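You operate a simulated robot arm through the tools that you are given. There is no shell and no other tool. Be economical: measure what you need, move in short steps, check, and stop when the job is done.

The job below is to be done with a simulated two-armed robot. You get a single attempt, and the scene is never put back.

TASK
Pick up the bottle from the top of the spare bench with one hand, pass it to the other hand and put it on the top of the carrier bench. Set down upright: bottle.

The check looks at the end state, three seconds after you hand in, the way a careful person would. Anything else that was tipped, shoved, dropped, spilled or broken makes it a failure.

THE ROBOT
Two 6-joint arms with two-finger grippers on one trunk, on a base that drives. Base frame: it is fixed to the floor where the robot stands at the start and does not move with it; the origin is under the middle of the robot, x ahead of it, y to its left, z up; the surface under the hand at the start is at about z = 900. Readings come in mm, rad, newtons and seconds.
The left shoulder is at the start at [61, 144, 852], the right one opposite. With the tool pointing down near the work surface each hand reaches from about 180 to 700 mm from the robot's upright axis, wherever it stands, measured 20 degrees to its own side. Places, roughly: top of the carrier bench [1400, 800, 900]. Payload 2.45 kg a hand.
Tool frame (each hand has its own): the origin (TCP) lies between the finger pads and is the grasp point; the fingertips stand 26 mm ahead of it; z points along the fingers, y is the line along which they close. The gripper opens to 96 mm. The gripper's body begins 69 mm behind the TCP.
Orientation is that of the tool frame in the base frame, as [roll, pitch, yaw] about the fixed x, y, z axes, in that order (R = Rz(yaw) Ry(pitch) Rx(roll)). With the fingers straight down and closing along the base's y, the tool's x points along the base's -x, its y along +y and its z along -z.

THE INTERFACE
- The arms move only by the tool servo_tool. It takes "left_increments", "right_increments" or both (then of equal length, played together; a hand with none holds still); each is a list of rows, each a list of 7 numbers: the shift along the base's x, y, z in mm, then the turn, a rotation vector about the base's x, y, z in rad, then the gripper command, from -1 (shut) to 1 (fully open), values between in proportion. In form: [[tx, ty, tz, wx, wy, wz, jaw], ...]. A call has 1 to 8 rows; each row shifts and turns the commanded pose from where the row before left it. A row lasts 0.2 s, in which the tool goes at most 50 mm and 0.15 rad; a call with a longer step from one row to the next is refused whole, and so is a gripper value outside its range. A pose out of reach is approached as far as the arm can. The call stops where the force on the tool passes 40 N (or 10 N more than at its start, if that is more) or the arm is blocked; 0.2 s more then pass. Each finger halts on what it meets, pressing with about 30 N; the grip force reading is that of the motor and also rises with nothing between the fingers. The clock runs only during rows and for 0.2 s after the last one: add rows that do not move to give the fingers time. It gives the time, the measured TCP pose, the force on the tool (base axes), the opening and the grip force at its end, in the units of the frame above (readings bear some noise), with the torque about the TCP (base axes, N m) and any sound that the robot's microphone picked up.
- Cameras (640 x 400 px; columns grow to the right, rows downward): "scene" is now at [155.4, 14.1, 1499.5]; the picture's right is [0.08, -1.00, 0.00], its down [-0.53, -0.04, -0.85] and it looks along [0.84, 0.07, -0.53] (base axes); focal length 272 px, centre (320, 200). "left" rides on the left gripper at [82, -3, -98] in its tool frame; the picture's right is [0.04, 1.00, 0.00], its down [-0.73, 0.03, -0.68] and it looks along [-0.68, 0.03, 0.73] (tool axes); focal length 256 px, centre (320, 200). "right" rides on the right gripper at [82, 3, -98] in its tool frame; the picture's right is [-0.04, 1.00, 0.00], its down [-0.73, -0.03, -0.68] and it looks along [-0.68, -0.03, 0.73] (tool axes); focal length 256 px, centre (320, 200).
- grab_frame(camera): a new picture of that camera. No time passes.
- move_column(by): slides the trunk up (or, below 0, down) by that many mm; the arms and the scene camera ride with it, the base frame stays. It gives what a move gives, with no picture.
- roll_base(legs): drives the robot by 1 to 6 legs, each [ahead, turn to the left] in mm and rad, along the robot's own axes; the way and the turn of a leg run together, so that a leg with both is an arc; at most 1500 mm and 3.142 rad a leg. The arms and the cameras ride along, it lands a little off, and it stops where it bumps. It gives what a move gives.
- turn_head(pan, tilt): turns the head with the scene camera to pan (to the left, within 1.501 rad either way) and tilt (down, from -0.506 to 1.204), counted from straight ahead of the robot. It gives what a move gives.
- pixel_to_xyz(camera, pixels): for up to 12 pixels [column, row] of the newest picture of that camera ("zoom" is the newest enlarged one), the place [x, y, z] in the base frame of the surface seen there, good to about 2 mm, but the place of the scene camera against the robot may be out by one fixed shift of up to 25 mm in any direction. No time passes.
- close_up(camera, box): a new picture of the part [left, top, right, bottom] of that camera's present view, enlarged. No time passes.
- hand_in(): hands the job in; it is judged then, once.

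Go step by step. Measure first, check grasps and placings, and put right what went wrong. The budget is 80 turns and 78 pictures, counting those below and the enlarged ones. Unless the task says otherwise, let go and move clear before handing in, and close with one line.

The tools are called after "Emit:" as a command line: name --argument value ..., lists and objects as JSON in quotes. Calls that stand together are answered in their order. servo_tool: Moves the arms, as the interface text tells. Its arguments: {"type":"object","properties":{"left_increments":{"type":"array","items":{"type":"array","items":{"type":"number"}}},"right_increments":{"type":"array","items":{"type":"array","items":{"type":"number"}}}},"required":[]} The other tools are called the same way: move_column (by) slides the trunk up or down; roll_base (legs) drives the base; turn_head (pan, tilt) turns the head that bears the scene camera; grab_frame (camera) takes a picture; pixel_to_xyz (camera, pixels) gives the place of the surface under pixels of a picture; close_up (camera, box) takes an enlarged picture of a part of a camera's view; hand_in () hands the job in.

At the start:

```text
time: 0.0
left_ee_pos: [494.3, 315.5, 1168.1]
left_tcp_rot: [3.141, 0.0, 3.14]
left_wrist_force: [-0.9, -0.3, 0.2]
left_torque: [-0.01, 0.0, 0.03]
left_finger_gap: 96.0
left_finger_force: 0.0
right_ee_pos: [427.5, -100.0, 1229.3]
right_tcp_rot: [-3.141, -0.001, 3.137]
right_wrist_force: [-0.7, 0.5, -0.1]
right_torque: [-0.02, -0.01, -0.01]
right_finger_gap: 96.2
right_finger_force: 0.0
trunk travel left (down, up): [-477.0, 113.0]
robot x, y, heading: [-0.2, 2.2, 0.007]
head pan, tilt: [0.079, 0.56]
```

scene: 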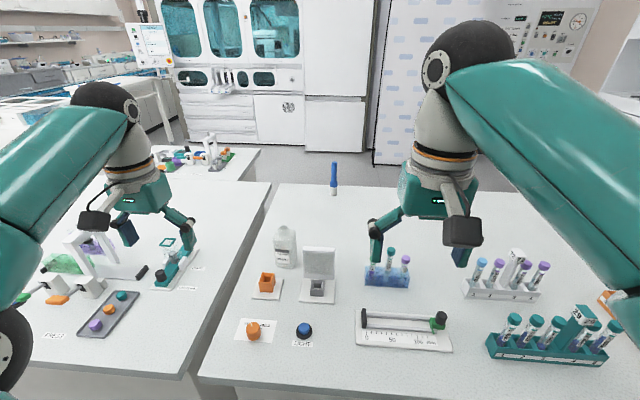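
right: 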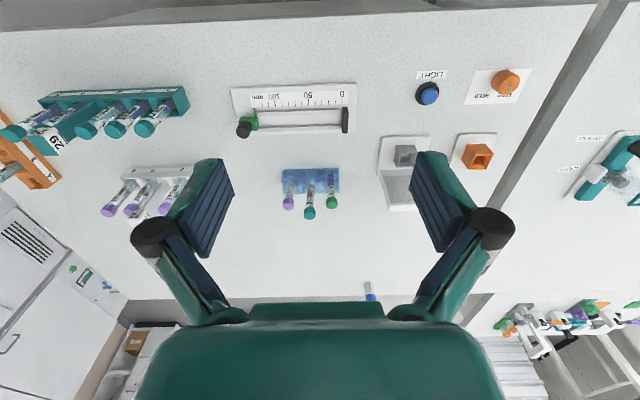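
left: 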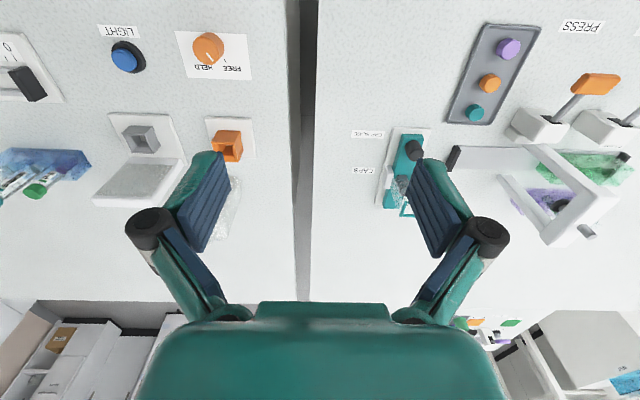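

The scene shows a white bottle around (285,247) on the bench ahead, and another bench at back-left (205,165). I'll enlarge both and measure.

Emit:
close_up --camera "scene" --box '[220, 170, 380, 270]'

Emit:
close_up --camera "scene" --box '[120, 100, 280, 200]'

Emit:
pixel_to_xyz --camera "scene" --pixels '[[285, 228], [285, 245], [278, 265], [292, 265], [333, 190], [255, 157], [240, 172], [210, 160], [265, 190], [210, 370], [285, 270], [240, 260]]'

```text
4.00 times, centred on (300, 220) of scene
```

zoom: 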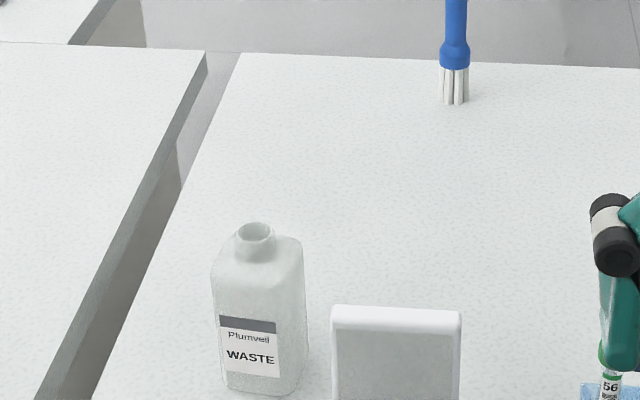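

```text
4.00 times, centred on (200, 150) of scene
```

zoom: 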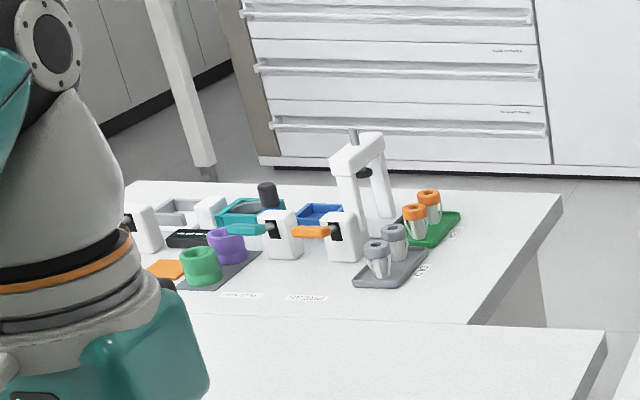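

```text
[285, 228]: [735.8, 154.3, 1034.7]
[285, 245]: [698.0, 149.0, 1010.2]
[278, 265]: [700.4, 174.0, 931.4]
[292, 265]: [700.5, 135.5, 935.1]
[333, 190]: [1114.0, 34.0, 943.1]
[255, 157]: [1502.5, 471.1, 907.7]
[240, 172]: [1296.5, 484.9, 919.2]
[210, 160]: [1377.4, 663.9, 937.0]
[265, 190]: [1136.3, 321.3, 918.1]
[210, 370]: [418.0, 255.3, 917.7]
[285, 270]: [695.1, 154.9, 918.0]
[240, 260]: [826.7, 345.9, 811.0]
```

The bottle stands near (720,155) on the right bench. I'll look around to learn the floor layout and whether other bottles exist.

Emit:
turn_head --pan 0.9 --tilt 0.4

Emit:
grab_frame --camera "scene"

Emit:
turn_head --pan -0.9 --tilt 0.4

Emit:
grab_frame --camera "scene"

```text
time: 1.1
left_ee_pos: [493.2, 316.3, 1168.3]
left_tcp_rot: [3.14, -0.001, 3.139]
left_wrist_force: [-0.7, 0.3, 0.0]
left_torque: [0.03, -0.01, -0.03]
left_finger_gap: 95.9
left_finger_force: 0.0
right_ee_pos: [426.0, -100.9, 1230.1]
right_tcp_rot: [-3.141, 0.001, 3.137]
right_wrist_force: [0.0, -1.0, -0.5]
right_torque: [0.0, 0.01, 0.01]
right_finger_gap: 95.9
right_finger_force: 0.1
trunk travel left (down, up): [-477.0, 113.0]
robot x, y, heading: [-1.0, 0.3, 0.001]
head pan, tilt: [0.901, 0.4]
```

```text
72 pictures are left
```

scene: 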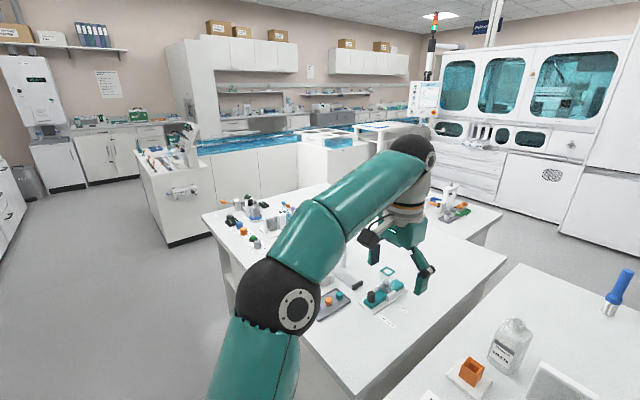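

```text
time: 3.0
left_ee_pos: [493.6, 316.3, 1168.5]
left_tcp_rot: [-3.141, 0.0, 3.139]
left_wrist_force: [-0.1, -0.6, 0.2]
left_torque: [-0.03, -0.04, -0.02]
left_finger_gap: 96.3
left_finger_force: 0.1
right_ee_pos: [427.4, -100.7, 1230.4]
right_tcp_rot: [3.141, 0.0, 3.137]
right_wrist_force: [-0.2, -0.6, -0.6]
right_torque: [0.0, 0.03, 0.01]
right_finger_gap: 95.8
right_finger_force: 0.0
trunk travel left (down, up): [-477.0, 113.0]
robot x, y, heading: [1.7, 2.1, 0.004]
head pan, tilt: [-0.901, 0.4]
```

```text
71 pictures are left
```

scene: 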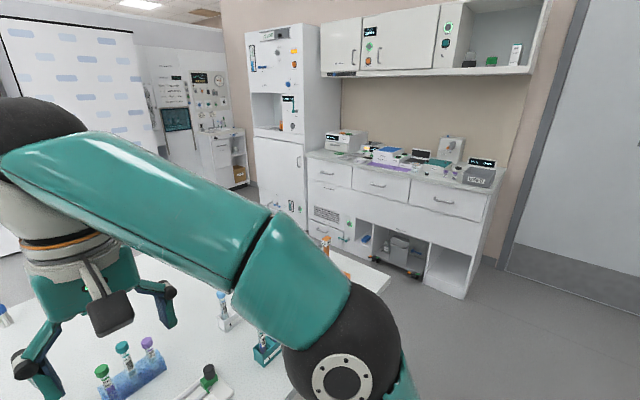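

Need positions on the left side; I'll turn left again and measure the bench corners.

Emit:
turn_head --pan 0.9 --tilt 0.4

Emit:
close_up --camera "scene" --box '[190, 170, 510, 370]'

Emit:
grab_frame --camera "scene"

Emit:
pixel_to_xyz --camera "scene" --pixels '[[205, 215], [238, 255], [234, 320], [300, 345], [355, 397], [315, 187], [502, 213], [470, 240], [505, 262], [340, 285], [365, 350], [190, 260]]'

Emit:
pixel_to_xyz --camera "scene" --pixels '[[510, 322], [520, 326], [500, 340], [515, 350], [492, 360], [510, 370], [530, 345], [512, 378], [170, 240], [300, 190], [345, 165], [540, 215]]'

```text
time: 4.8
left_ee_pos: [494.0, 316.0, 1169.3]
left_tcp_rot: [3.14, 0.0, 3.139]
left_wrist_force: [-0.1, 0.7, 0.5]
left_torque: [0.04, -0.01, 0.01]
left_finger_gap: 95.8
left_finger_force: 0.0
right_ee_pos: [427.2, -100.4, 1229.9]
right_tcp_rot: [-3.141, 0.0, 3.138]
right_wrist_force: [0.4, 0.1, 0.2]
right_torque: [0.02, -0.01, -0.02]
right_finger_gap: 96.2
right_finger_force: 0.0
trunk travel left (down, up): [-477.0, 113.0]
robot x, y, heading: [2.2, -3.3, -0.001]
head pan, tilt: [0.901, 0.4]
```

```text
2.00 times, centred on (350, 270) of scene
```

zoom: 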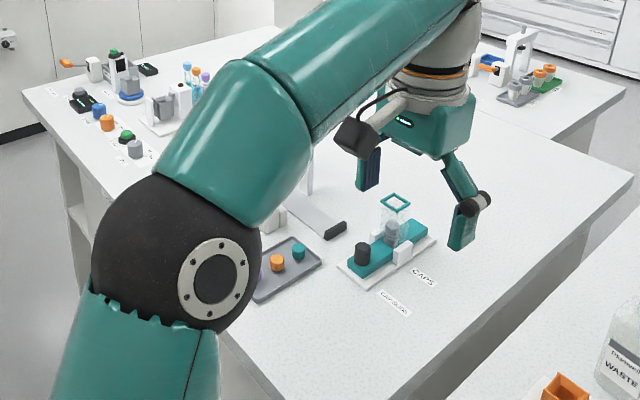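

```text
69 pictures are left
```

scene: 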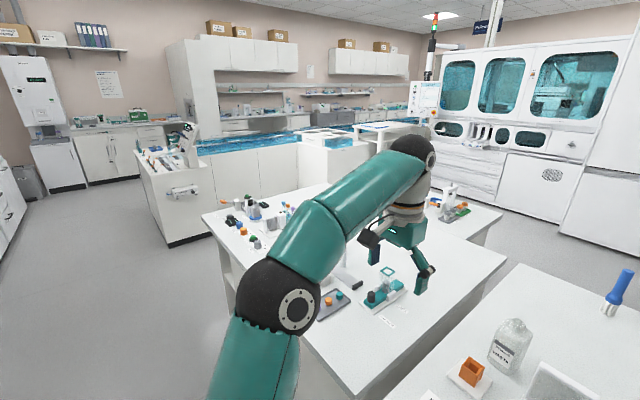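

```text
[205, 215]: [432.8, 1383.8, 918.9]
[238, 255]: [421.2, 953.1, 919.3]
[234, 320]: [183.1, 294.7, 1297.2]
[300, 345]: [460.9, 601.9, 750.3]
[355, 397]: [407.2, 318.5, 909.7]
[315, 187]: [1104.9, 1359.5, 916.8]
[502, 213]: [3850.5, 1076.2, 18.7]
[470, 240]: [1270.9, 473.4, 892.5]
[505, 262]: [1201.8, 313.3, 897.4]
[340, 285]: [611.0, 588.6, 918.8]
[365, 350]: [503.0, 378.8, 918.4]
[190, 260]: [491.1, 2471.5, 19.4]
```

```text
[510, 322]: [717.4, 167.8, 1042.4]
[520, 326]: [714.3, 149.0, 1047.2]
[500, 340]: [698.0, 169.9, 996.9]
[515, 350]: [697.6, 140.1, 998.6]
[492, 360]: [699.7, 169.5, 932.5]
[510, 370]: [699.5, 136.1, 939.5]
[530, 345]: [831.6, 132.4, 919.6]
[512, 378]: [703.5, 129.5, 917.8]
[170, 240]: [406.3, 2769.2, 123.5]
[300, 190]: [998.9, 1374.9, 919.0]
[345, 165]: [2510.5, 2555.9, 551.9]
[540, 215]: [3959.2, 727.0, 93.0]
```

Floor reads z≈18 and benches ≈918, so the scene camera reads about 18 mm high; the bottle is ~130 mm tall with a neck at about (716,155), just past the left hand's reach. I'll roll ahead 120 mm and look with the left wrist camera.

Emit:
roll_base --legs '[[120, 0]]'

Emit:
grab_frame --camera "left"

```text
time: 6.0
left_ee_pos: [615.9, 315.4, 1167.2]
left_tcp_rot: [-3.142, 0.0, 3.137]
left_wrist_force: [1.1, 0.4, -0.3]
left_torque: [0.0, 0.04, 0.03]
left_finger_gap: 95.7
left_finger_force: 0.1
right_ee_pos: [548.4, -99.0, 1229.0]
right_tcp_rot: [-3.141, -0.003, 3.136]
right_wrist_force: [0.0, 0.0, -0.5]
right_torque: [0.01, 0.06, 0.0]
right_finger_gap: 96.0
right_finger_force: 0.0
trunk travel left (down, up): [-477.0, 113.0]
robot x, y, heading: [121.1, 1.4, -0.002]
head pan, tilt: [0.901, 0.4]
```

```text
68 pictures are left
```

left: 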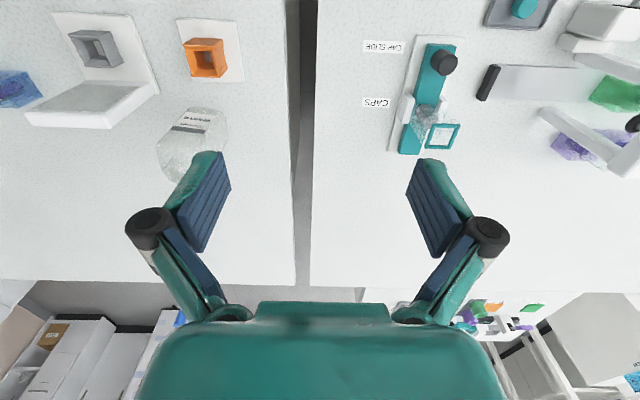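

The translucent bottle is at about (190,145) in the left view. I'll shift the hand right and look again.

Emit:
servo_tool --left_increments '[[0, -40, 0, 0, 0, 0, 1], [0, -40, 0, 0, 0, 0, 1], [0, -40, 0, 0, 0, 0, 1], [0, -20, 0, 0, 0, 0, 1]]'

Emit:
grab_frame --camera "left"

Emit:
close_up --camera "left" --box '[240, 80, 400, 180]'

```text
time: 7.0
left_ee_pos: [613.1, 175.6, 1170.7]
left_tcp_rot: [3.141, -0.001, 3.138]
left_wrist_force: [-0.1, -0.6, -0.2]
left_torque: [-0.01, 0.02, 0.02]
left_finger_gap: 96.1
left_finger_force: 0.1
right_ee_pos: [547.3, -102.0, 1229.9]
right_tcp_rot: [3.141, -0.001, 3.137]
right_wrist_force: [0.2, -0.7, -0.1]
right_torque: [-0.03, -0.01, 0.0]
right_finger_gap: 96.2
right_finger_force: 0.0
trunk travel left (down, up): [-477.0, 113.0]
robot x, y, heading: [118.1, 1.4, -0.005]
head pan, tilt: [0.901, 0.4]
```

```text
67 pictures are left
```

left: 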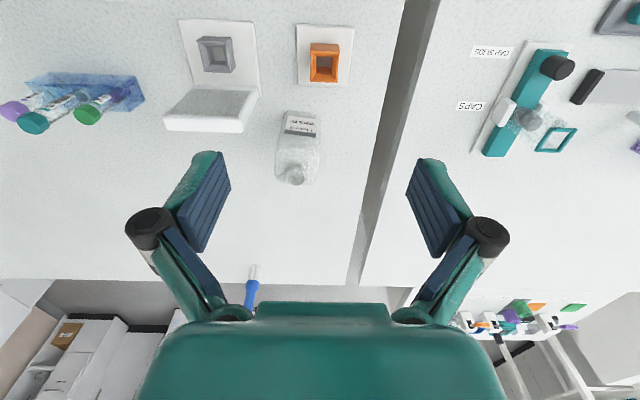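

```text
4.00 times, centred on (320, 130) of left
```

zoom: 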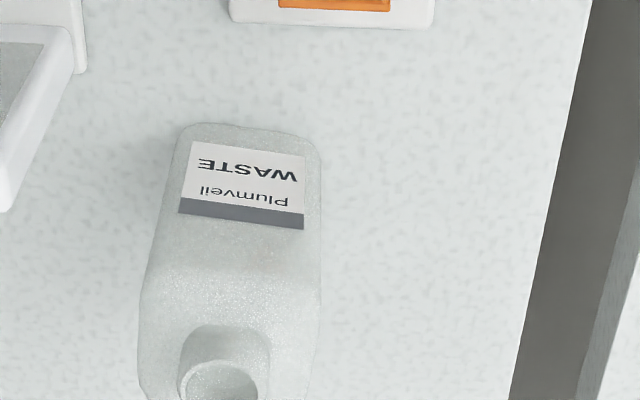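

Emit:
close_up --camera "left" --box '[240, 100, 360, 200]'

Emit:
pixel_to_xyz --camera "left" --pixels '[[286, 176], [303, 176], [295, 165], [277, 170], [317, 172], [278, 150], [319, 150], [295, 150], [295, 130], [285, 113], [319, 115], [250, 200]]'

```text
4.00 times, centred on (300, 150) of left
```

zoom: 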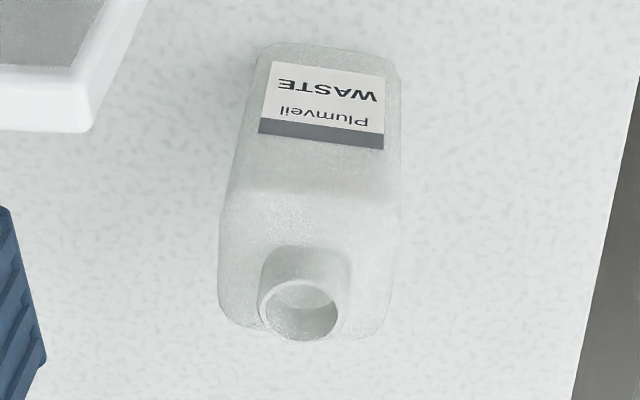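

```text
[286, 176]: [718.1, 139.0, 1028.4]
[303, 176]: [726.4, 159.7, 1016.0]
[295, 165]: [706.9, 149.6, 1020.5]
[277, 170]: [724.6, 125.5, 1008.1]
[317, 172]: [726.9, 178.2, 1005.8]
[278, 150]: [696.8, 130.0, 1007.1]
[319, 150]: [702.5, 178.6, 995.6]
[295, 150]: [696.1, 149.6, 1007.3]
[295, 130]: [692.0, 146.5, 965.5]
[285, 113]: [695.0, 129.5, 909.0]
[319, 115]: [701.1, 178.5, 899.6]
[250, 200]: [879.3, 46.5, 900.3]
```

Bottle is ~52 mm wide, shoulder near z 1007, rim z 1028. I'll sample the rim and neck in the enlarged view to fix the neck centre.

Emit:
pixel_to_xyz --camera "zoom" --pixels '[[262, 300], [337, 300], [298, 283], [298, 337], [300, 270], [270, 270], [340, 270], [230, 310], [390, 310], [310, 190], [360, 330], [300, 250]]'

```text
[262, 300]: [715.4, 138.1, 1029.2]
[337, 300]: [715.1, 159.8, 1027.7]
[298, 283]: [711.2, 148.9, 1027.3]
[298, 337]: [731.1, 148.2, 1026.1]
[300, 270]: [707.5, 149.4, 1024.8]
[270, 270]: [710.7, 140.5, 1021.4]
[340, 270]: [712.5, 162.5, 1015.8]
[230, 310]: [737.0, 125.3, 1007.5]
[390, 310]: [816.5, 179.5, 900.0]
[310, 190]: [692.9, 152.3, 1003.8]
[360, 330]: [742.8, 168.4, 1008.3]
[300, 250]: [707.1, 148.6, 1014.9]
```

Neck centre ≈ (719,149), neck from z 1008 to 1028, ~24 mm across. I'll move the left hand over it and descend to just above.

Emit:
servo_tool --left_increments '[[36, -9, 0, 0, 0, 0, 1], [35, -9, 0, 0, 0, 0, 1], [35, -8, 0, 0, 0, 0, 1], [0, 0, -35, 0, 0, 0, 1], [0, 0, -35, 0, 0, 0, 0.4], [0, 0, 0, 0, 0, 0, 0.2]]'

Emit:
grab_frame --camera "left"

```text
time: 8.4
left_ee_pos: [683.2, 151.3, 1072.7]
left_tcp_rot: [3.141, 0.001, 3.137]
left_wrist_force: [-0.4, -0.2, -0.1]
left_torque: [-0.01, 0.0, 0.0]
left_finger_gap: 57.3
left_finger_force: 0.1
left hand out of reach, approached as far as the arm can: row 2, 3
right_ee_pos: [547.3, -99.7, 1229.8]
right_tcp_rot: [-3.142, -0.001, 3.135]
right_wrist_force: [0.0, -0.6, 0.7]
right_torque: [0.0, 0.02, 0.0]
right_finger_gap: 95.8
right_finger_force: 0.2
trunk travel left (down, up): [-477.0, 113.0]
robot x, y, heading: [119.7, 1.6, -0.001]
head pan, tilt: [0.901, 0.4]
```

```text
64 pictures are left
```

left: 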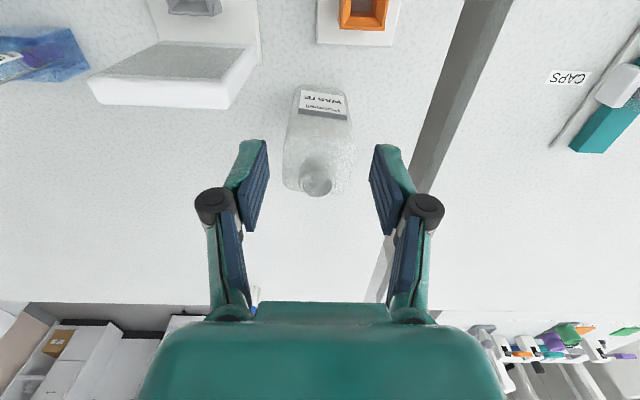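

Arm ran out of reach at x 683 (z 1072, tips still above the rim). I'll roll ahead 38 mm to bring the hand over the neck.

Emit:
roll_base --legs '[[38, 0]]'

Emit:
close_up --camera "left" --box '[220, 100, 420, 225]'

Emit:
pixel_to_xyz --camera "zoom" --pixels '[[300, 250], [320, 270], [300, 270], [340, 270], [320, 290], [320, 230]]'

```text
time: 9.3
left_ee_pos: [724.6, 150.2, 1071.8]
left_tcp_rot: [-3.141, -0.003, 3.136]
left_wrist_force: [0.4, -1.0, -1.0]
left_torque: [-0.02, 0.06, 0.0]
left_finger_gap: 57.6
left_finger_force: 0.0
right_ee_pos: [588.4, -100.5, 1229.1]
right_tcp_rot: [3.141, -0.003, 3.137]
right_wrist_force: [0.9, -0.5, -1.2]
right_torque: [-0.01, 0.05, 0.01]
right_finger_gap: 96.0
right_finger_force: 0.1
trunk travel left (down, up): [-477.0, 113.0]
robot x, y, heading: [156.7, 0.0, -0.002]
head pan, tilt: [0.901, 0.4]
```

```text
3.20 times, centred on (320, 162) of left
```

zoom: 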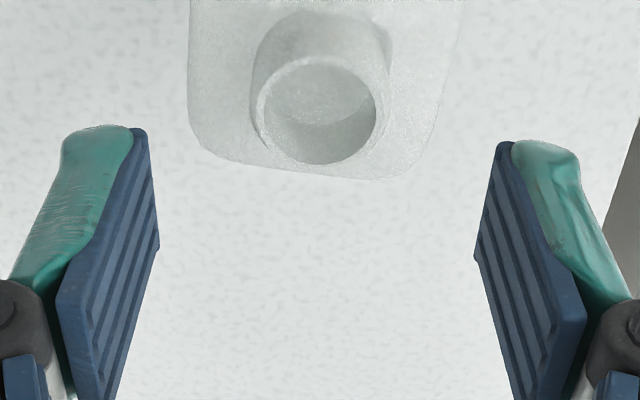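

```text
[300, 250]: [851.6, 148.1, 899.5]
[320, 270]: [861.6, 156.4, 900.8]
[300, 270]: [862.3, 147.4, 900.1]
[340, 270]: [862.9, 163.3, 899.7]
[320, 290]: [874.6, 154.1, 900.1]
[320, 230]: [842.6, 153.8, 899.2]
```

The rim is at zoom (260–378, 58–163). I'll measure it from here.

Emit:
pixel_to_xyz --camera "zoom" --pixels '[[259, 105], [380, 105], [318, 60], [322, 162], [320, 61], [196, 110], [440, 90], [320, 172]]'

```text
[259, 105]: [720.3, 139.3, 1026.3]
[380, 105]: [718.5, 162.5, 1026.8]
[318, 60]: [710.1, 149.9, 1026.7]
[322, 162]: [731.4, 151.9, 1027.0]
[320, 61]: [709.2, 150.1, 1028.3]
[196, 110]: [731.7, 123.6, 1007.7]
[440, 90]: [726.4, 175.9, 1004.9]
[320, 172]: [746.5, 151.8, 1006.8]
```

Neck centre (720,151), TCP is at (724.6,150.2,1071.8). Descend 35 mm, shift −4 in x, then close on the neck.

Emit:
servo_tool --left_increments '[[-4, 0.5, -12, 0, 0, 0, 0.2], [0, 0, -12, 0, 0, 0, 0.2], [0, 0, -10, 0, 0, 0, 0.2]]'

Emit:
close_up --camera "left" --box '[220, 100, 420, 225]'

```text
time: 10.1
left_ee_pos: [718.7, 149.6, 1038.9]
left_tcp_rot: [-3.142, -0.001, 3.136]
left_wrist_force: [-0.3, -0.5, 0.5]
left_torque: [-0.03, -0.01, 0.01]
left_finger_gap: 57.7
left_finger_force: 0.1
right_ee_pos: [584.7, -100.9, 1230.3]
right_tcp_rot: [-3.141, -0.002, 3.135]
right_wrist_force: [0.1, -0.6, 0.2]
right_torque: [-0.01, 0.02, 0.02]
right_finger_gap: 95.7
right_finger_force: 0.1
trunk travel left (down, up): [-477.0, 113.0]
robot x, y, heading: [156.3, 0.8, -0.004]
head pan, tilt: [0.901, 0.4]
```

```text
3.20 times, centred on (320, 162) of left
```

zoom: 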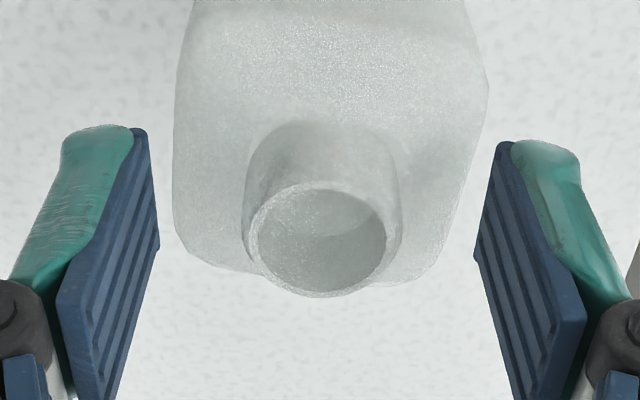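

Well centred with tips just over the shoulder. Closing.

Emit:
servo_tool --left_increments '[[0, 0, 0, 0, 0, 0, -1], [0, 0, 0, 0, 0, 0, -1], [0, 0, 0, 0, 0, 0, -1], [0, 0, 0, 0, 0, 0, -1]]'

Emit:
close_up --camera "left" --box '[220, 100, 420, 225]'

```text
time: 11.1
left_ee_pos: [718.5, 150.4, 1039.8]
left_tcp_rot: [-3.142, 0.0, 3.138]
left_wrist_force: [0.0, 0.7, -0.2]
left_torque: [-0.02, 0.0, 0.04]
left_finger_gap: 25.5
left_finger_force: 29.9
right_ee_pos: [584.2, -100.0, 1231.2]
right_tcp_rot: [-3.141, -0.001, 3.136]
right_wrist_force: [-0.9, 0.3, 0.0]
right_torque: [0.01, -0.03, 0.01]
right_finger_gap: 96.0
right_finger_force: 0.1
trunk travel left (down, up): [-477.0, 113.0]
robot x, y, heading: [156.0, 1.2, 0.001]
head pan, tilt: [0.901, 0.4]
```

```text
3.20 times, centred on (320, 162) of left
```

zoom: 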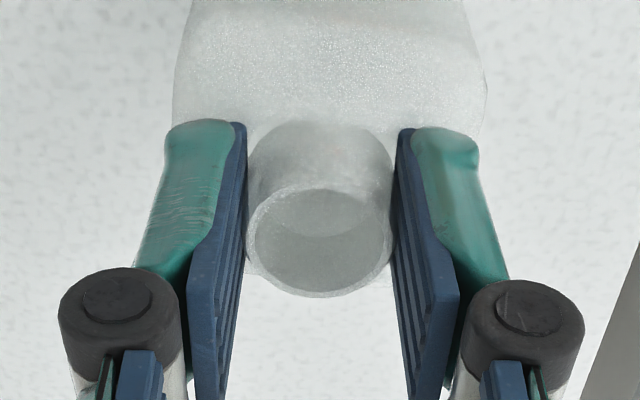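

Neck gripped at 25.5 mm, 30 N. Lifting gently and then drawing back.

Emit:
servo_tool --left_increments '[[0, 0, 15, 0, 0, 0, -1], [-5, 0, 25, 0, 0, 0, -1], [-15, 0, 30, 0, 0, 0, -1], [-25, 0, 30, 0, 0, 0, -1], [-30, 0, 30, 0, 0, 0, -1], [-35, 0, 20, 0, 0, 0, -1]]'

Emit:
grab_frame --camera "left"

```text
time: 12.5
left_ee_pos: [609.0, 153.5, 1189.7]
left_tcp_rot: [-3.14, 0.0, 3.137]
left_wrist_force: [-0.2, -0.6, 0.6]
left_torque: [0.0, -0.03, -0.01]
left_finger_gap: 25.6
left_finger_force: 30.0
right_ee_pos: [583.3, -100.5, 1230.0]
right_tcp_rot: [3.141, 0.0, 3.135]
right_wrist_force: [-1.0, -0.8, -0.1]
right_torque: [0.01, -0.06, 0.0]
right_finger_gap: 96.1
right_finger_force: 0.0
trunk travel left (down, up): [-477.0, 113.0]
robot x, y, heading: [157.9, -0.5, 0.001]
head pan, tilt: [0.901, 0.4]
```

```text
60 pictures are left
```

left: 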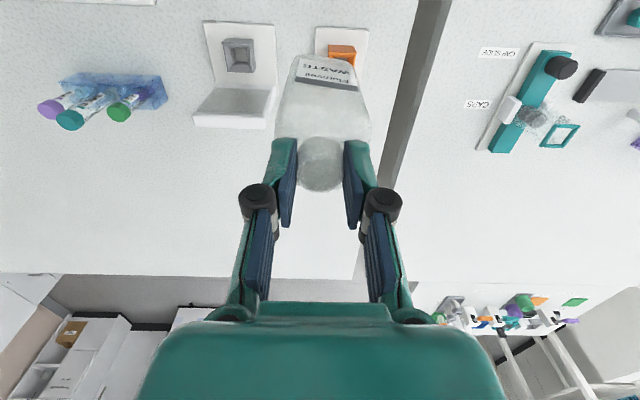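

Bottle is up and steady in the left hand (nearly weightless, empty). Next, I'll bring the left hand toward the middle, turned −30°, and yaw the right hand +52° for the handover from the lower right.

Emit:
servo_tool --left_increments '[[-11, -17, 0, 0, 0, -0.131, -1], [-11, -17, 0, 0, 0, -0.131, -1], [-11, -17, 0, 0, 0, -0.131, -1], [-11, -17, 0, 0, 0, -0.131, -1], [0, 0, 0, 0, 0, 0, -1], [0, 0, 0, 0, 0, 0, -1], [0, 0, 0, 0, 0, 0, -1]]' --right_increments '[[-6, -5, 0, 0, 0, 0.131, 1], [-6, -5, 0, 0, 0, 0.131, 1], [-6, -5, 0, 0, 0, 0.131, 1], [-6, -5, 0, 0, 0, 0.131, 1], [-6, -5, 0, 0, 0, 0.131, 1], [-6, -5, 0, 0, 0, 0.131, 1], [-6, -5, 0, 0, 0, 0.131, 1]]'

Emit:
turn_head --pan 0.05 --tilt 0.56

Emit:
grab_frame --camera "scene"

```text
time: 14.1
left_ee_pos: [564.5, 81.9, 1190.6]
left_tcp_rot: [3.141, 0.0, 2.614]
left_wrist_force: [0.6, 0.0, 0.2]
left_torque: [0.02, -0.01, 0.0]
left_finger_gap: 25.4
left_finger_force: 30.3
right_ee_pos: [540.7, -135.3, 1229.9]
right_tcp_rot: [-3.141, -0.002, -2.227]
right_wrist_force: [0.4, 0.4, 0.7]
right_torque: [0.0, -0.03, 0.0]
right_finger_gap: 95.8
right_finger_force: 0.0
trunk travel left (down, up): [-477.0, 113.0]
robot x, y, heading: [156.3, -0.4, 0.002]
head pan, tilt: [0.901, 0.4]
```

```text
time: 15.2
left_ee_pos: [563.2, 82.0, 1189.3]
left_tcp_rot: [-3.141, 0.0, 2.613]
left_wrist_force: [-0.1, -0.3, -0.2]
left_torque: [0.01, 0.03, -0.01]
left_finger_gap: 25.2
left_finger_force: 30.2
right_ee_pos: [542.0, -134.5, 1230.3]
right_tcp_rot: [-3.141, -0.002, -2.232]
right_wrist_force: [-0.6, -0.3, 0.8]
right_torque: [-0.01, -0.01, -0.01]
right_finger_gap: 96.1
right_finger_force: 0.0
trunk travel left (down, up): [-477.0, 113.0]
robot x, y, heading: [155.4, 0.2, 0.001]
head pan, tilt: [0.051, 0.56]
```

```text
59 pictures are left
```

scene: 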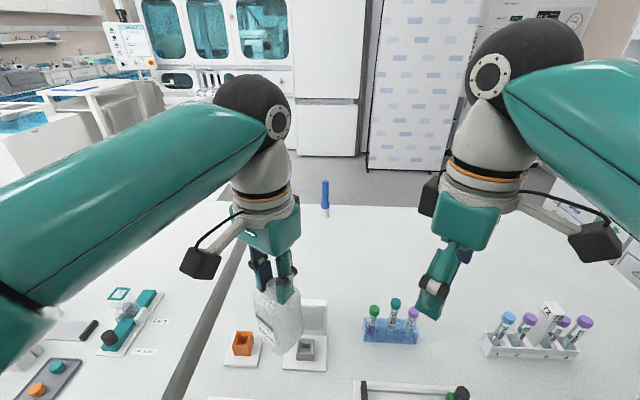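

Both hands as planned. Now I'll tilt the right hand 50° while easing toward the pre-grasp.

Emit:
servo_tool --right_increments '[[-6, 6, 0, 0.1154, -0.0885, 0, 1], [-6, 6, 0, 0.1154, -0.0885, 0, 1], [-6, 6, 0, 0.1154, -0.0885, 0, 1], [-6, 6, 0, 0.1154, -0.0885, 0, 1], [-6, 6, 0, 0.1154, -0.0885, 0, 1], [-6, 6, 0, 0.1154, -0.0885, 0, 1]]'

Emit:
grab_frame --camera "scene"

Emit:
grab_frame --camera "right"

```text
time: 16.6
left_ee_pos: [563.1, 82.1, 1189.2]
left_tcp_rot: [3.141, 0.001, 2.613]
left_wrist_force: [-0.2, 1.2, -0.5]
left_torque: [0.01, -0.02, 0.02]
left_finger_gap: 25.2
left_finger_force: 30.2
right_ee_pos: [506.7, -100.8, 1230.8]
right_tcp_rot: [3.136, 0.874, -2.234]
right_wrist_force: [-1.0, 0.7, 0.5]
right_torque: [0.01, 0.02, -0.05]
right_finger_gap: 95.9
right_finger_force: 0.0
trunk travel left (down, up): [-477.0, 113.0]
robot x, y, heading: [157.9, -2.4, -0.0]
head pan, tilt: [0.051, 0.56]
```

```text
58 pictures are left
```

scene: 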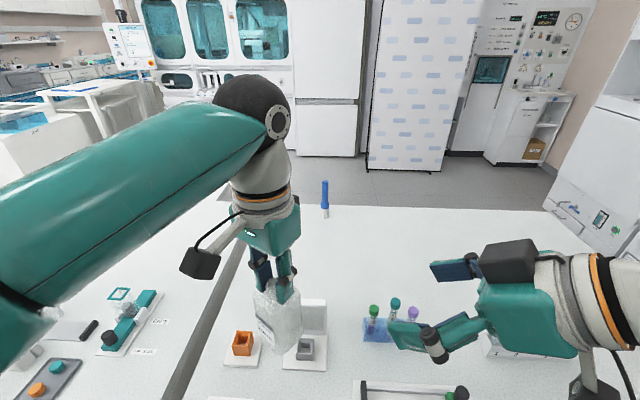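

```text
57 pictures are left
```

right: 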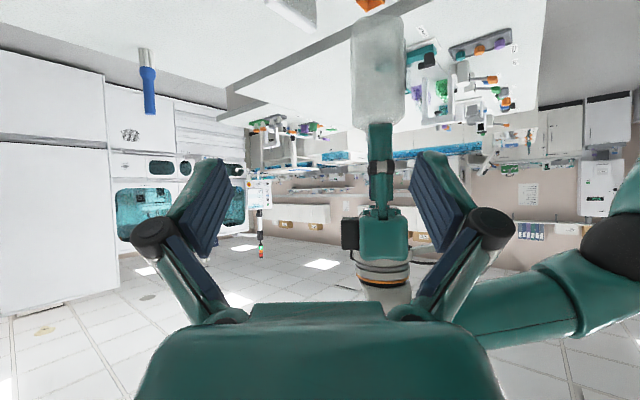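

The right camera sees the bottle clearly (col 352–407, rows 15–125, upside-down view). I'll measure it.

Emit:
pixel_to_xyz --camera "right" --pixels '[[380, 30], [380, 60], [380, 100], [356, 60], [402, 60], [356, 100], [402, 100], [378, 18], [380, 122]]'

Emit:
close_up --camera "right" --box '[300, 0, 460, 100]'

```text
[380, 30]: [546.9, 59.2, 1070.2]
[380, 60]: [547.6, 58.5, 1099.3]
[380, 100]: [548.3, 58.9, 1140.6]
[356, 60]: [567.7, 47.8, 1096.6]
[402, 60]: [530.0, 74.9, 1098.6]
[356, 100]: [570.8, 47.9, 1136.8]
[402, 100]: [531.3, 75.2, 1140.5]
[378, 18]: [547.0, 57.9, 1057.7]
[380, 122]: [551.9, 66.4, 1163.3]
```

```text
4.00 times, centred on (380, 50) of right
```

zoom: 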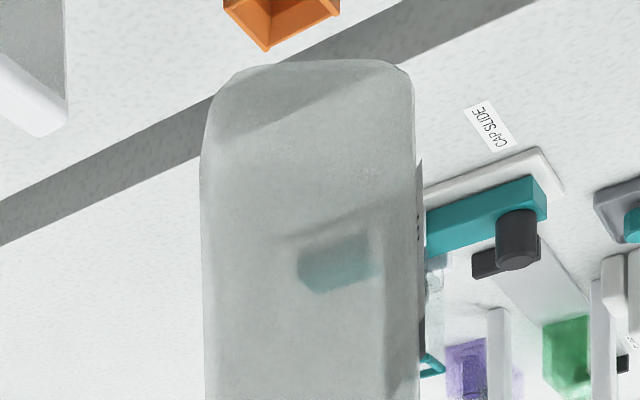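

Face mid (549,61), normal 54°, in line with the right hand's 52°; bottle axis ≈ (564,83), bottom z≈1052. Moving to the pre-grasp 100 mm short of target (563,82,1108).

Emit:
servo_tool --right_increments '[[2, 31, -15, 0, 0, 0, 1], [2, 31, -15, 0, 0, 0, 1], [2, 30, -15, 0, 0, 0, 1], [3, 30, -14, 0, 0, 0, 1], [0, 0, 0, 0, 0, 0, 1]]'

Emit:
grab_frame --camera "right"

Emit:
grab_frame --camera "scene"

```text
time: 17.8
left_ee_pos: [564.5, 81.2, 1190.2]
left_tcp_rot: [3.14, -0.001, 2.613]
left_wrist_force: [-0.4, 0.0, -0.2]
left_torque: [0.0, 0.0, 0.01]
left_finger_gap: 25.0
left_finger_force: 29.8
right_ee_pos: [514.7, 22.8, 1170.8]
right_tcp_rot: [3.135, 0.87, -2.232]
right_wrist_force: [-0.7, 0.0, -0.4]
right_torque: [0.03, 0.0, 0.02]
right_finger_gap: 96.2
right_finger_force: 0.1
trunk travel left (down, up): [-477.0, 113.0]
robot x, y, heading: [157.8, 0.3, 0.003]
head pan, tilt: [0.051, 0.56]
```

```text
55 pictures are left
```

right: 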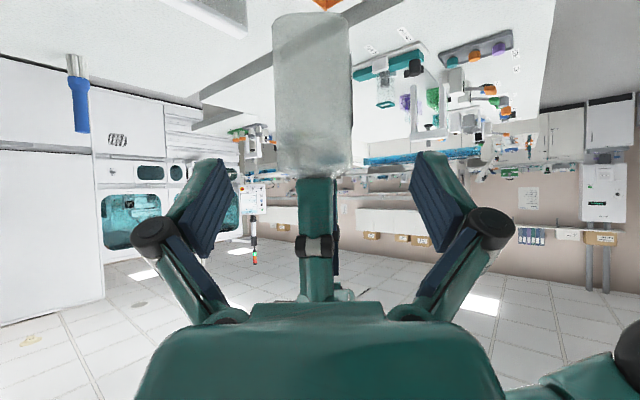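

```text
54 pictures are left
```

scene: 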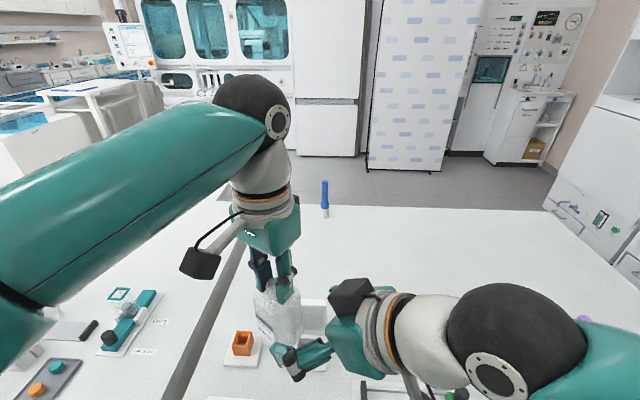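

Aligned. Before closing in, check where the black box on the right wrist (350,293) lies relative to the left hand.

Emit:
pixel_to_xyz --camera "scene" --pixels '[[345, 287], [365, 285], [333, 300], [345, 320], [270, 238], [292, 290], [285, 262], [318, 352]]'

```text
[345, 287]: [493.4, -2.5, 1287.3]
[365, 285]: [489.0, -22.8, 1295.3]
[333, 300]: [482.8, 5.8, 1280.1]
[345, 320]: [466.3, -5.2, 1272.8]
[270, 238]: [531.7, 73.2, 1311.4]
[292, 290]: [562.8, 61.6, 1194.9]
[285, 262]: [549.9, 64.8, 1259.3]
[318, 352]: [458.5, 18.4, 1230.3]
```

After advancing, the box on the right wrist would end ~35 mm from the bottle axis at z≈1208, near the left knuckles. I'll turn the left hand another −92° (narrow side toward the right hand) and tilt the right hand to ~57°.

Emit:
servo_tool --left_increments '[[0, 0, 0, 0, 0, -0.1333, -1], [0, 0, 0, 0, 0, -0.1333, -1], [0, 0, 0, 0, 0, -0.1333, -1], [0, 0, 0, 0, 0, -0.1333, -1], [0, 0, 0, 0, 0, -0.1333, -1], [0, 0, 0, 0, 0, -0.1333, -1]]' --right_increments '[[-10, -12, 0, 0.103, -0.081, 0, 1], [0, 0, 0, 0, 0, 0, 1], [0, 0, 0, 0, 0, 0, 1], [0, 0, 0, 0, 0, 0, 1], [0, 0, 0, 0, 0, 0, 1], [0, 0, 0, 0, 0, 0, 1]]'

Emit:
grab_frame --camera "scene"

```text
time: 19.2
left_ee_pos: [563.9, 82.1, 1189.2]
left_tcp_rot: [3.14, 0.001, 1.808]
left_wrist_force: [0.0, -0.6, -0.2]
left_torque: [0.03, 0.01, 0.03]
left_finger_gap: 25.5
left_finger_force: 30.1
right_ee_pos: [505.3, 11.0, 1172.2]
right_tcp_rot: [3.14, 1.001, -2.23]
right_wrist_force: [-0.1, -0.2, -0.3]
right_torque: [-0.01, -0.01, -0.01]
right_finger_gap: 96.1
right_finger_force: 0.0
trunk travel left (down, up): [-477.0, 113.0]
robot x, y, heading: [157.3, 4.4, 0.003]
head pan, tilt: [0.051, 0.56]
```

```text
53 pictures are left
```

scene: 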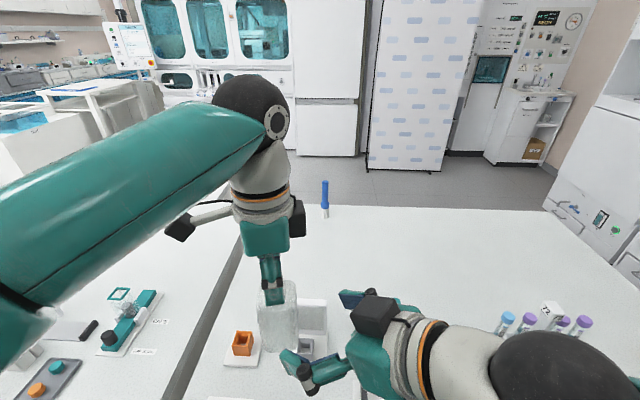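

Rotating fine. Continue with the second half, and set the right hand's height for the approach line.

Emit:
servo_tool --left_increments '[[0, 0, 0, 0, 0, -0.1333, -1], [0, 0, 0, 0, 0, -0.1333, -1], [0, 0, 0, 0, 0, -0.1333, -1], [0, 0, 0, 0, 0, -0.1333, -1], [0, 0, 0, 0, 0, -0.1333, -1], [0, 0, 0, 0, 0, -0.1333, -1], [0, 0, 0, 0, 0, 0, -1]]' --right_increments '[[2, -2, -12, 0, 0, 0, 1], [0, 0, 0, 0, 0, 0, 1], [0, 0, 0, 0, 0, 0, 1], [0, 0, 0, 0, 0, 0, 1], [0, 0, 0, 0, 0, 0, 1], [0, 0, 0, 0, 0, 0, 1], [0, 0, 0, 0, 0, 0, 1]]'

Emit:
grab_frame --camera "right"

Emit:
pixel_to_xyz --camera "right" --pixels '[[312, 60], [285, 60], [340, 60], [285, 120], [340, 120], [312, 120], [312, 30]]'

Emit:
close_up --camera "scene" --box '[200, 200, 440, 350]'

```text
time: 20.8
left_ee_pos: [562.6, 83.8, 1189.8]
left_tcp_rot: [-3.14, 0.0, 1.011]
left_wrist_force: [-0.8, -0.2, -0.2]
left_torque: [0.03, -0.01, 0.01]
left_finger_gap: 25.3
left_finger_force: 29.7
right_ee_pos: [508.5, 9.4, 1159.8]
right_tcp_rot: [3.14, 1.004, -2.23]
right_wrist_force: [-0.3, 0.0, 0.4]
right_torque: [-0.02, -0.01, 0.0]
right_finger_gap: 96.0
right_finger_force: 0.1
trunk travel left (down, up): [-477.0, 113.0]
robot x, y, heading: [157.8, 2.0, -0.007]
head pan, tilt: [0.051, 0.56]
```

```text
52 pictures are left
```

right: 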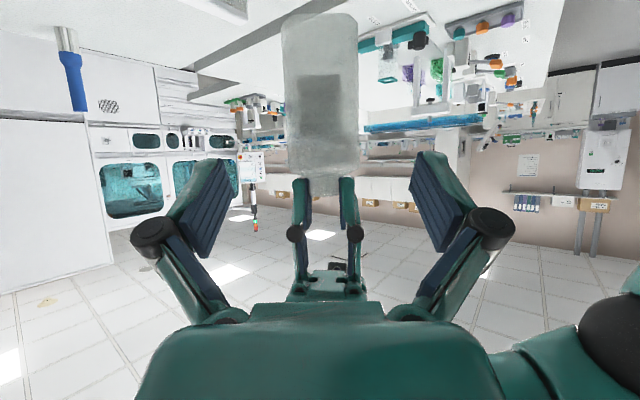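

```text
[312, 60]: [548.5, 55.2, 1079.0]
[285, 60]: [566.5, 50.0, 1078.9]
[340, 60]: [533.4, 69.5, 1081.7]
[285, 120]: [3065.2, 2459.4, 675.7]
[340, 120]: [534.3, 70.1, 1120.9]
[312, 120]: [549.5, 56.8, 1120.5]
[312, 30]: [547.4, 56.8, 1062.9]
```

```text
2.67 times, centred on (320, 275) of scene
```

zoom: 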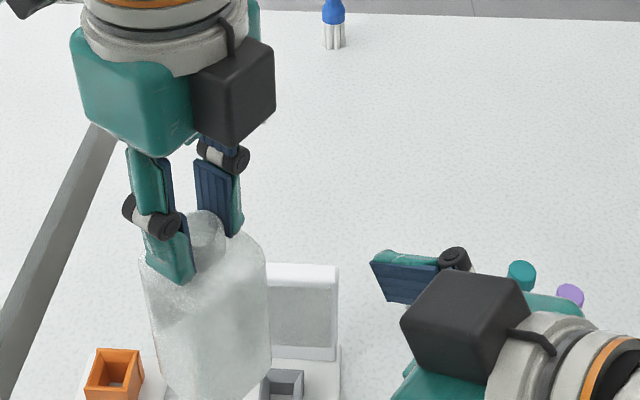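

Bottle is centred in the right view (cols 285–358). I'll check the underside of the left hand's black box (zoom 235,140) for clearance.

Emit:
pixel_to_xyz --camera "zoom" --pixels '[[233, 137], [205, 110], [270, 105], [233, 90], [420, 300], [500, 275], [225, 155], [465, 275]]'

```text
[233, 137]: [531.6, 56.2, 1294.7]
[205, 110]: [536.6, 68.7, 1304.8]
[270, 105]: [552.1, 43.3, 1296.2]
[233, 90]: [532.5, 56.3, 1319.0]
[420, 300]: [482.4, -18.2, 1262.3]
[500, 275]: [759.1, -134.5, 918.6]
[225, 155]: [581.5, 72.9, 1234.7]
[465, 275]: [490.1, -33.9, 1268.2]
```

Clearance is ~75 mm. Advancing the right hand onto the bottle body.

Emit:
servo_tool --right_increments '[[13, 16.5, -13.5, 0.02, -0.02, 0.04, 1], [13, 16.5, -13.5, 0, 0, 0, 1], [13, 17, -13.5, 0, 0, 0, 1], [12, 16, -13, 0, 0, 0, 1], [0, 0, 0, 0, 0, 0, 1]]'

Emit:
grab_frame --camera "right"

Emit:
close_up --camera "scene" --box '[200, 200, 440, 350]'

```text
time: 22.0
left_ee_pos: [562.6, 83.0, 1189.4]
left_tcp_rot: [-3.142, 0.001, 1.013]
left_wrist_force: [0.4, 0.1, -1.1]
left_torque: [-0.01, -0.04, 0.04]
left_finger_gap: 25.2
left_finger_force: 29.9
right_ee_pos: [558.6, 73.6, 1105.6]
right_tcp_rot: [-3.136, 1.033, -2.186]
right_wrist_force: [-0.4, -0.3, -0.3]
right_torque: [-0.04, 0.0, -0.02]
right_finger_gap: 96.1
right_finger_force: 0.0
trunk travel left (down, up): [-477.0, 113.0]
robot x, y, heading: [157.9, -1.8, 0.001]
head pan, tilt: [0.051, 0.56]
```

```text
50 pictures are left
```

right: 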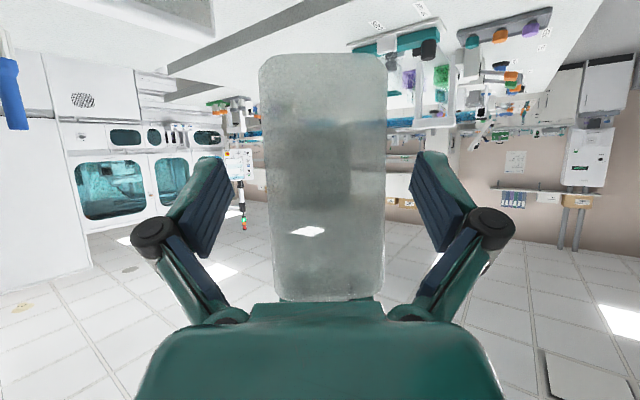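

```text
2.67 times, centred on (320, 275) of scene
```

zoom: 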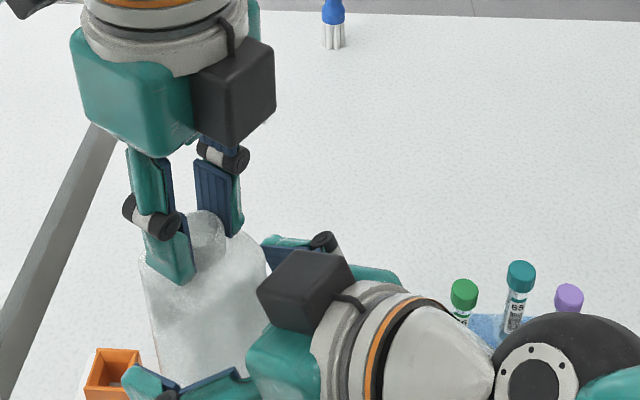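

Bottle sits centred between the right fingers (cols 260–385). Closing the right gripper.

Emit:
servo_tool --right_increments '[[0, 0, 0, 0, 0, 0, 0.3], [0, 0, 0, 0, 0, 0, 0.1], [0, 0, 0, 0, 0, 0, -1], [0, 0, 0, 0, 0, 0, -1], [0, 0, 0, 0, 0, 0, -1], [0, 0, 0, 0, 0, 0, -1]]'

Emit:
grab_frame --camera "right"

```text
time: 23.4
left_ee_pos: [564.2, 84.4, 1190.0]
left_tcp_rot: [-3.141, 0.001, 1.012]
left_wrist_force: [7.3, -1.8, -1.4]
left_torque: [-0.03, -0.22, 0.4]
left_finger_gap: 25.6
left_finger_force: 30.4
right_ee_pos: [558.5, 75.6, 1105.7]
right_tcp_rot: [-3.137, 1.03, -2.183]
right_wrist_force: [-7.6, 1.0, 0.0]
right_torque: [-0.06, -0.36, -0.33]
right_finger_gap: 56.1
right_finger_force: 29.9
trunk travel left (down, up): [-477.0, 113.0]
robot x, y, heading: [158.1, 2.3, 0.005]
head pan, tilt: [0.051, 0.56]
```

```text
48 pictures are left
```

right: 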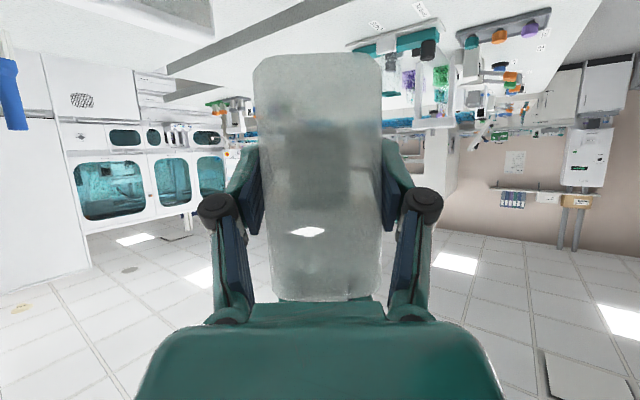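

Right hand holds the body (56 mm, 30 N). Opening the left hand and lifting it straight clear.

Emit:
servo_tool --left_increments '[[0, 0, 0, 0, 0, 0, -0.3], [0, 0, 0, 0, 0, 0, 0], [0, 0, 0, 0, 0, 0, 0], [0, 0, 20, 0, 0, 0, 0], [0, 0, 30, 0, 0, 0, 0], [0, 0, 30, 0, 0, 0, 0], [5, 30, 0, 0, 0, 0, 0], [5, 40, 0, 0, 0, 0, 0]]'

Emit:
grab_frame --camera "scene"

Emit:
grab_frame --camera "right"

```text
time: 25.2
left_ee_pos: [568.8, 155.7, 1241.8]
left_tcp_rot: [3.139, -0.001, 1.014]
left_wrist_force: [-0.3, -0.1, -0.3]
left_torque: [0.0, -0.03, 0.0]
left_finger_gap: 48.2
left_finger_force: 0.0
left hand out of reach, approached as far as the arm can: row 6
right_ee_pos: [559.2, 75.4, 1104.6]
right_tcp_rot: [-3.136, 1.029, -2.183]
right_wrist_force: [0.5, -0.3, 0.2]
right_torque: [0.0, -0.01, 0.0]
right_finger_gap: 54.9
right_finger_force: 30.2
trunk travel left (down, up): [-477.0, 113.0]
robot x, y, heading: [156.7, 3.1, 0.004]
head pan, tilt: [0.051, 0.56]
```

```text
47 pictures are left
```

scene: 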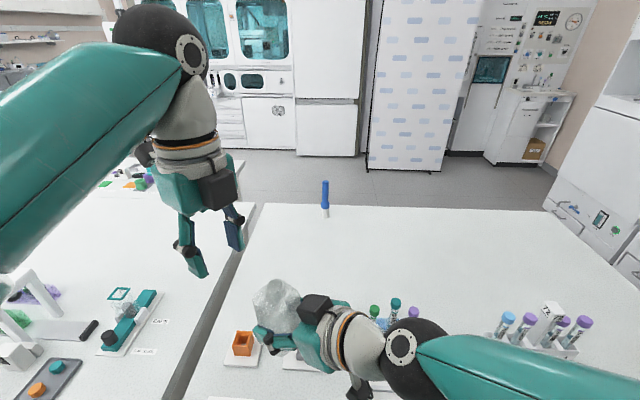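

```text
46 pictures are left
```

right: 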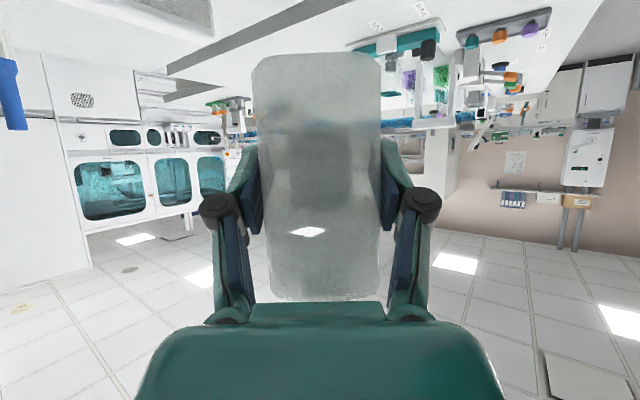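

Handover worked; the bottle is in the right hand only. Now survey the route and the carrier bench.

Emit:
turn_head --pan 0.35 --tilt 0.35

Emit:
grab_frame --camera "scene"

Emit:
turn_head --pan -0.8 --tilt 0.5

Emit:
grab_frame --camera "scene"

```text
time: 26.0
left_ee_pos: [569.8, 153.1, 1242.0]
left_tcp_rot: [3.14, -0.001, 1.013]
left_wrist_force: [-0.2, -0.5, 0.1]
left_torque: [-0.02, -0.02, 0.01]
left_finger_gap: 47.9
left_finger_force: 0.1
right_ee_pos: [559.1, 76.1, 1105.7]
right_tcp_rot: [-3.137, 1.03, -2.187]
right_wrist_force: [-0.3, 0.8, 0.2]
right_torque: [0.03, 0.03, 0.0]
right_finger_gap: 54.8
right_finger_force: 29.9
trunk travel left (down, up): [-477.0, 113.0]
robot x, y, heading: [159.1, -2.8, 0.0]
head pan, tilt: [0.351, 0.351]
```

```text
45 pictures are left
```

scene: 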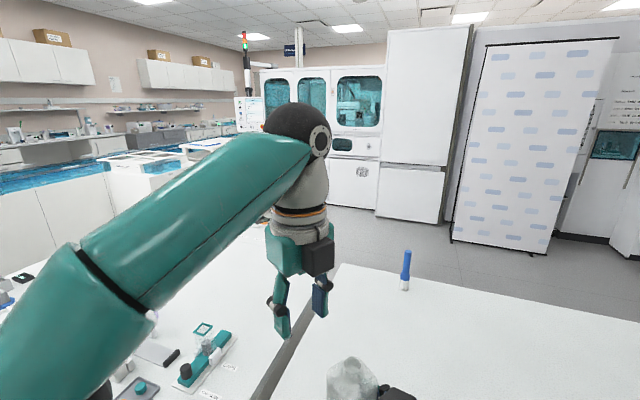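

```text
time: 27.4
left_ee_pos: [570.8, 155.4, 1240.5]
left_tcp_rot: [3.141, -0.001, 1.013]
left_wrist_force: [0.5, -0.3, -0.2]
left_torque: [-0.01, 0.02, -0.02]
left_finger_gap: 48.2
left_finger_force: 0.1
right_ee_pos: [559.3, 74.0, 1105.4]
right_tcp_rot: [-3.138, 1.03, -2.184]
right_wrist_force: [0.7, 0.6, 0.5]
right_torque: [-0.03, -0.01, -0.02]
right_finger_gap: 54.8
right_finger_force: 30.2
trunk travel left (down, up): [-477.0, 113.0]
robot x, y, heading: [153.5, 0.8, -0.001]
head pan, tilt: [-0.799, 0.499]
```

```text
44 pictures are left
```

scene: 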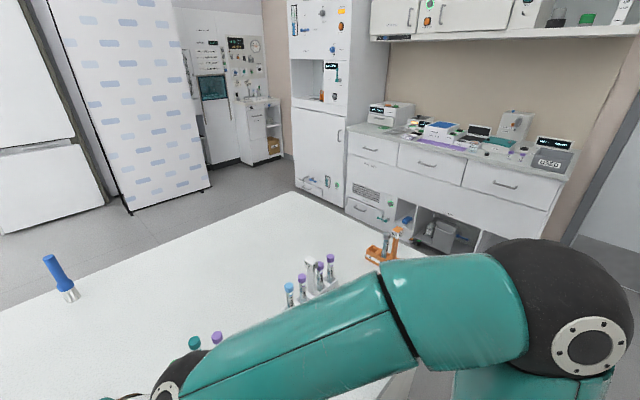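

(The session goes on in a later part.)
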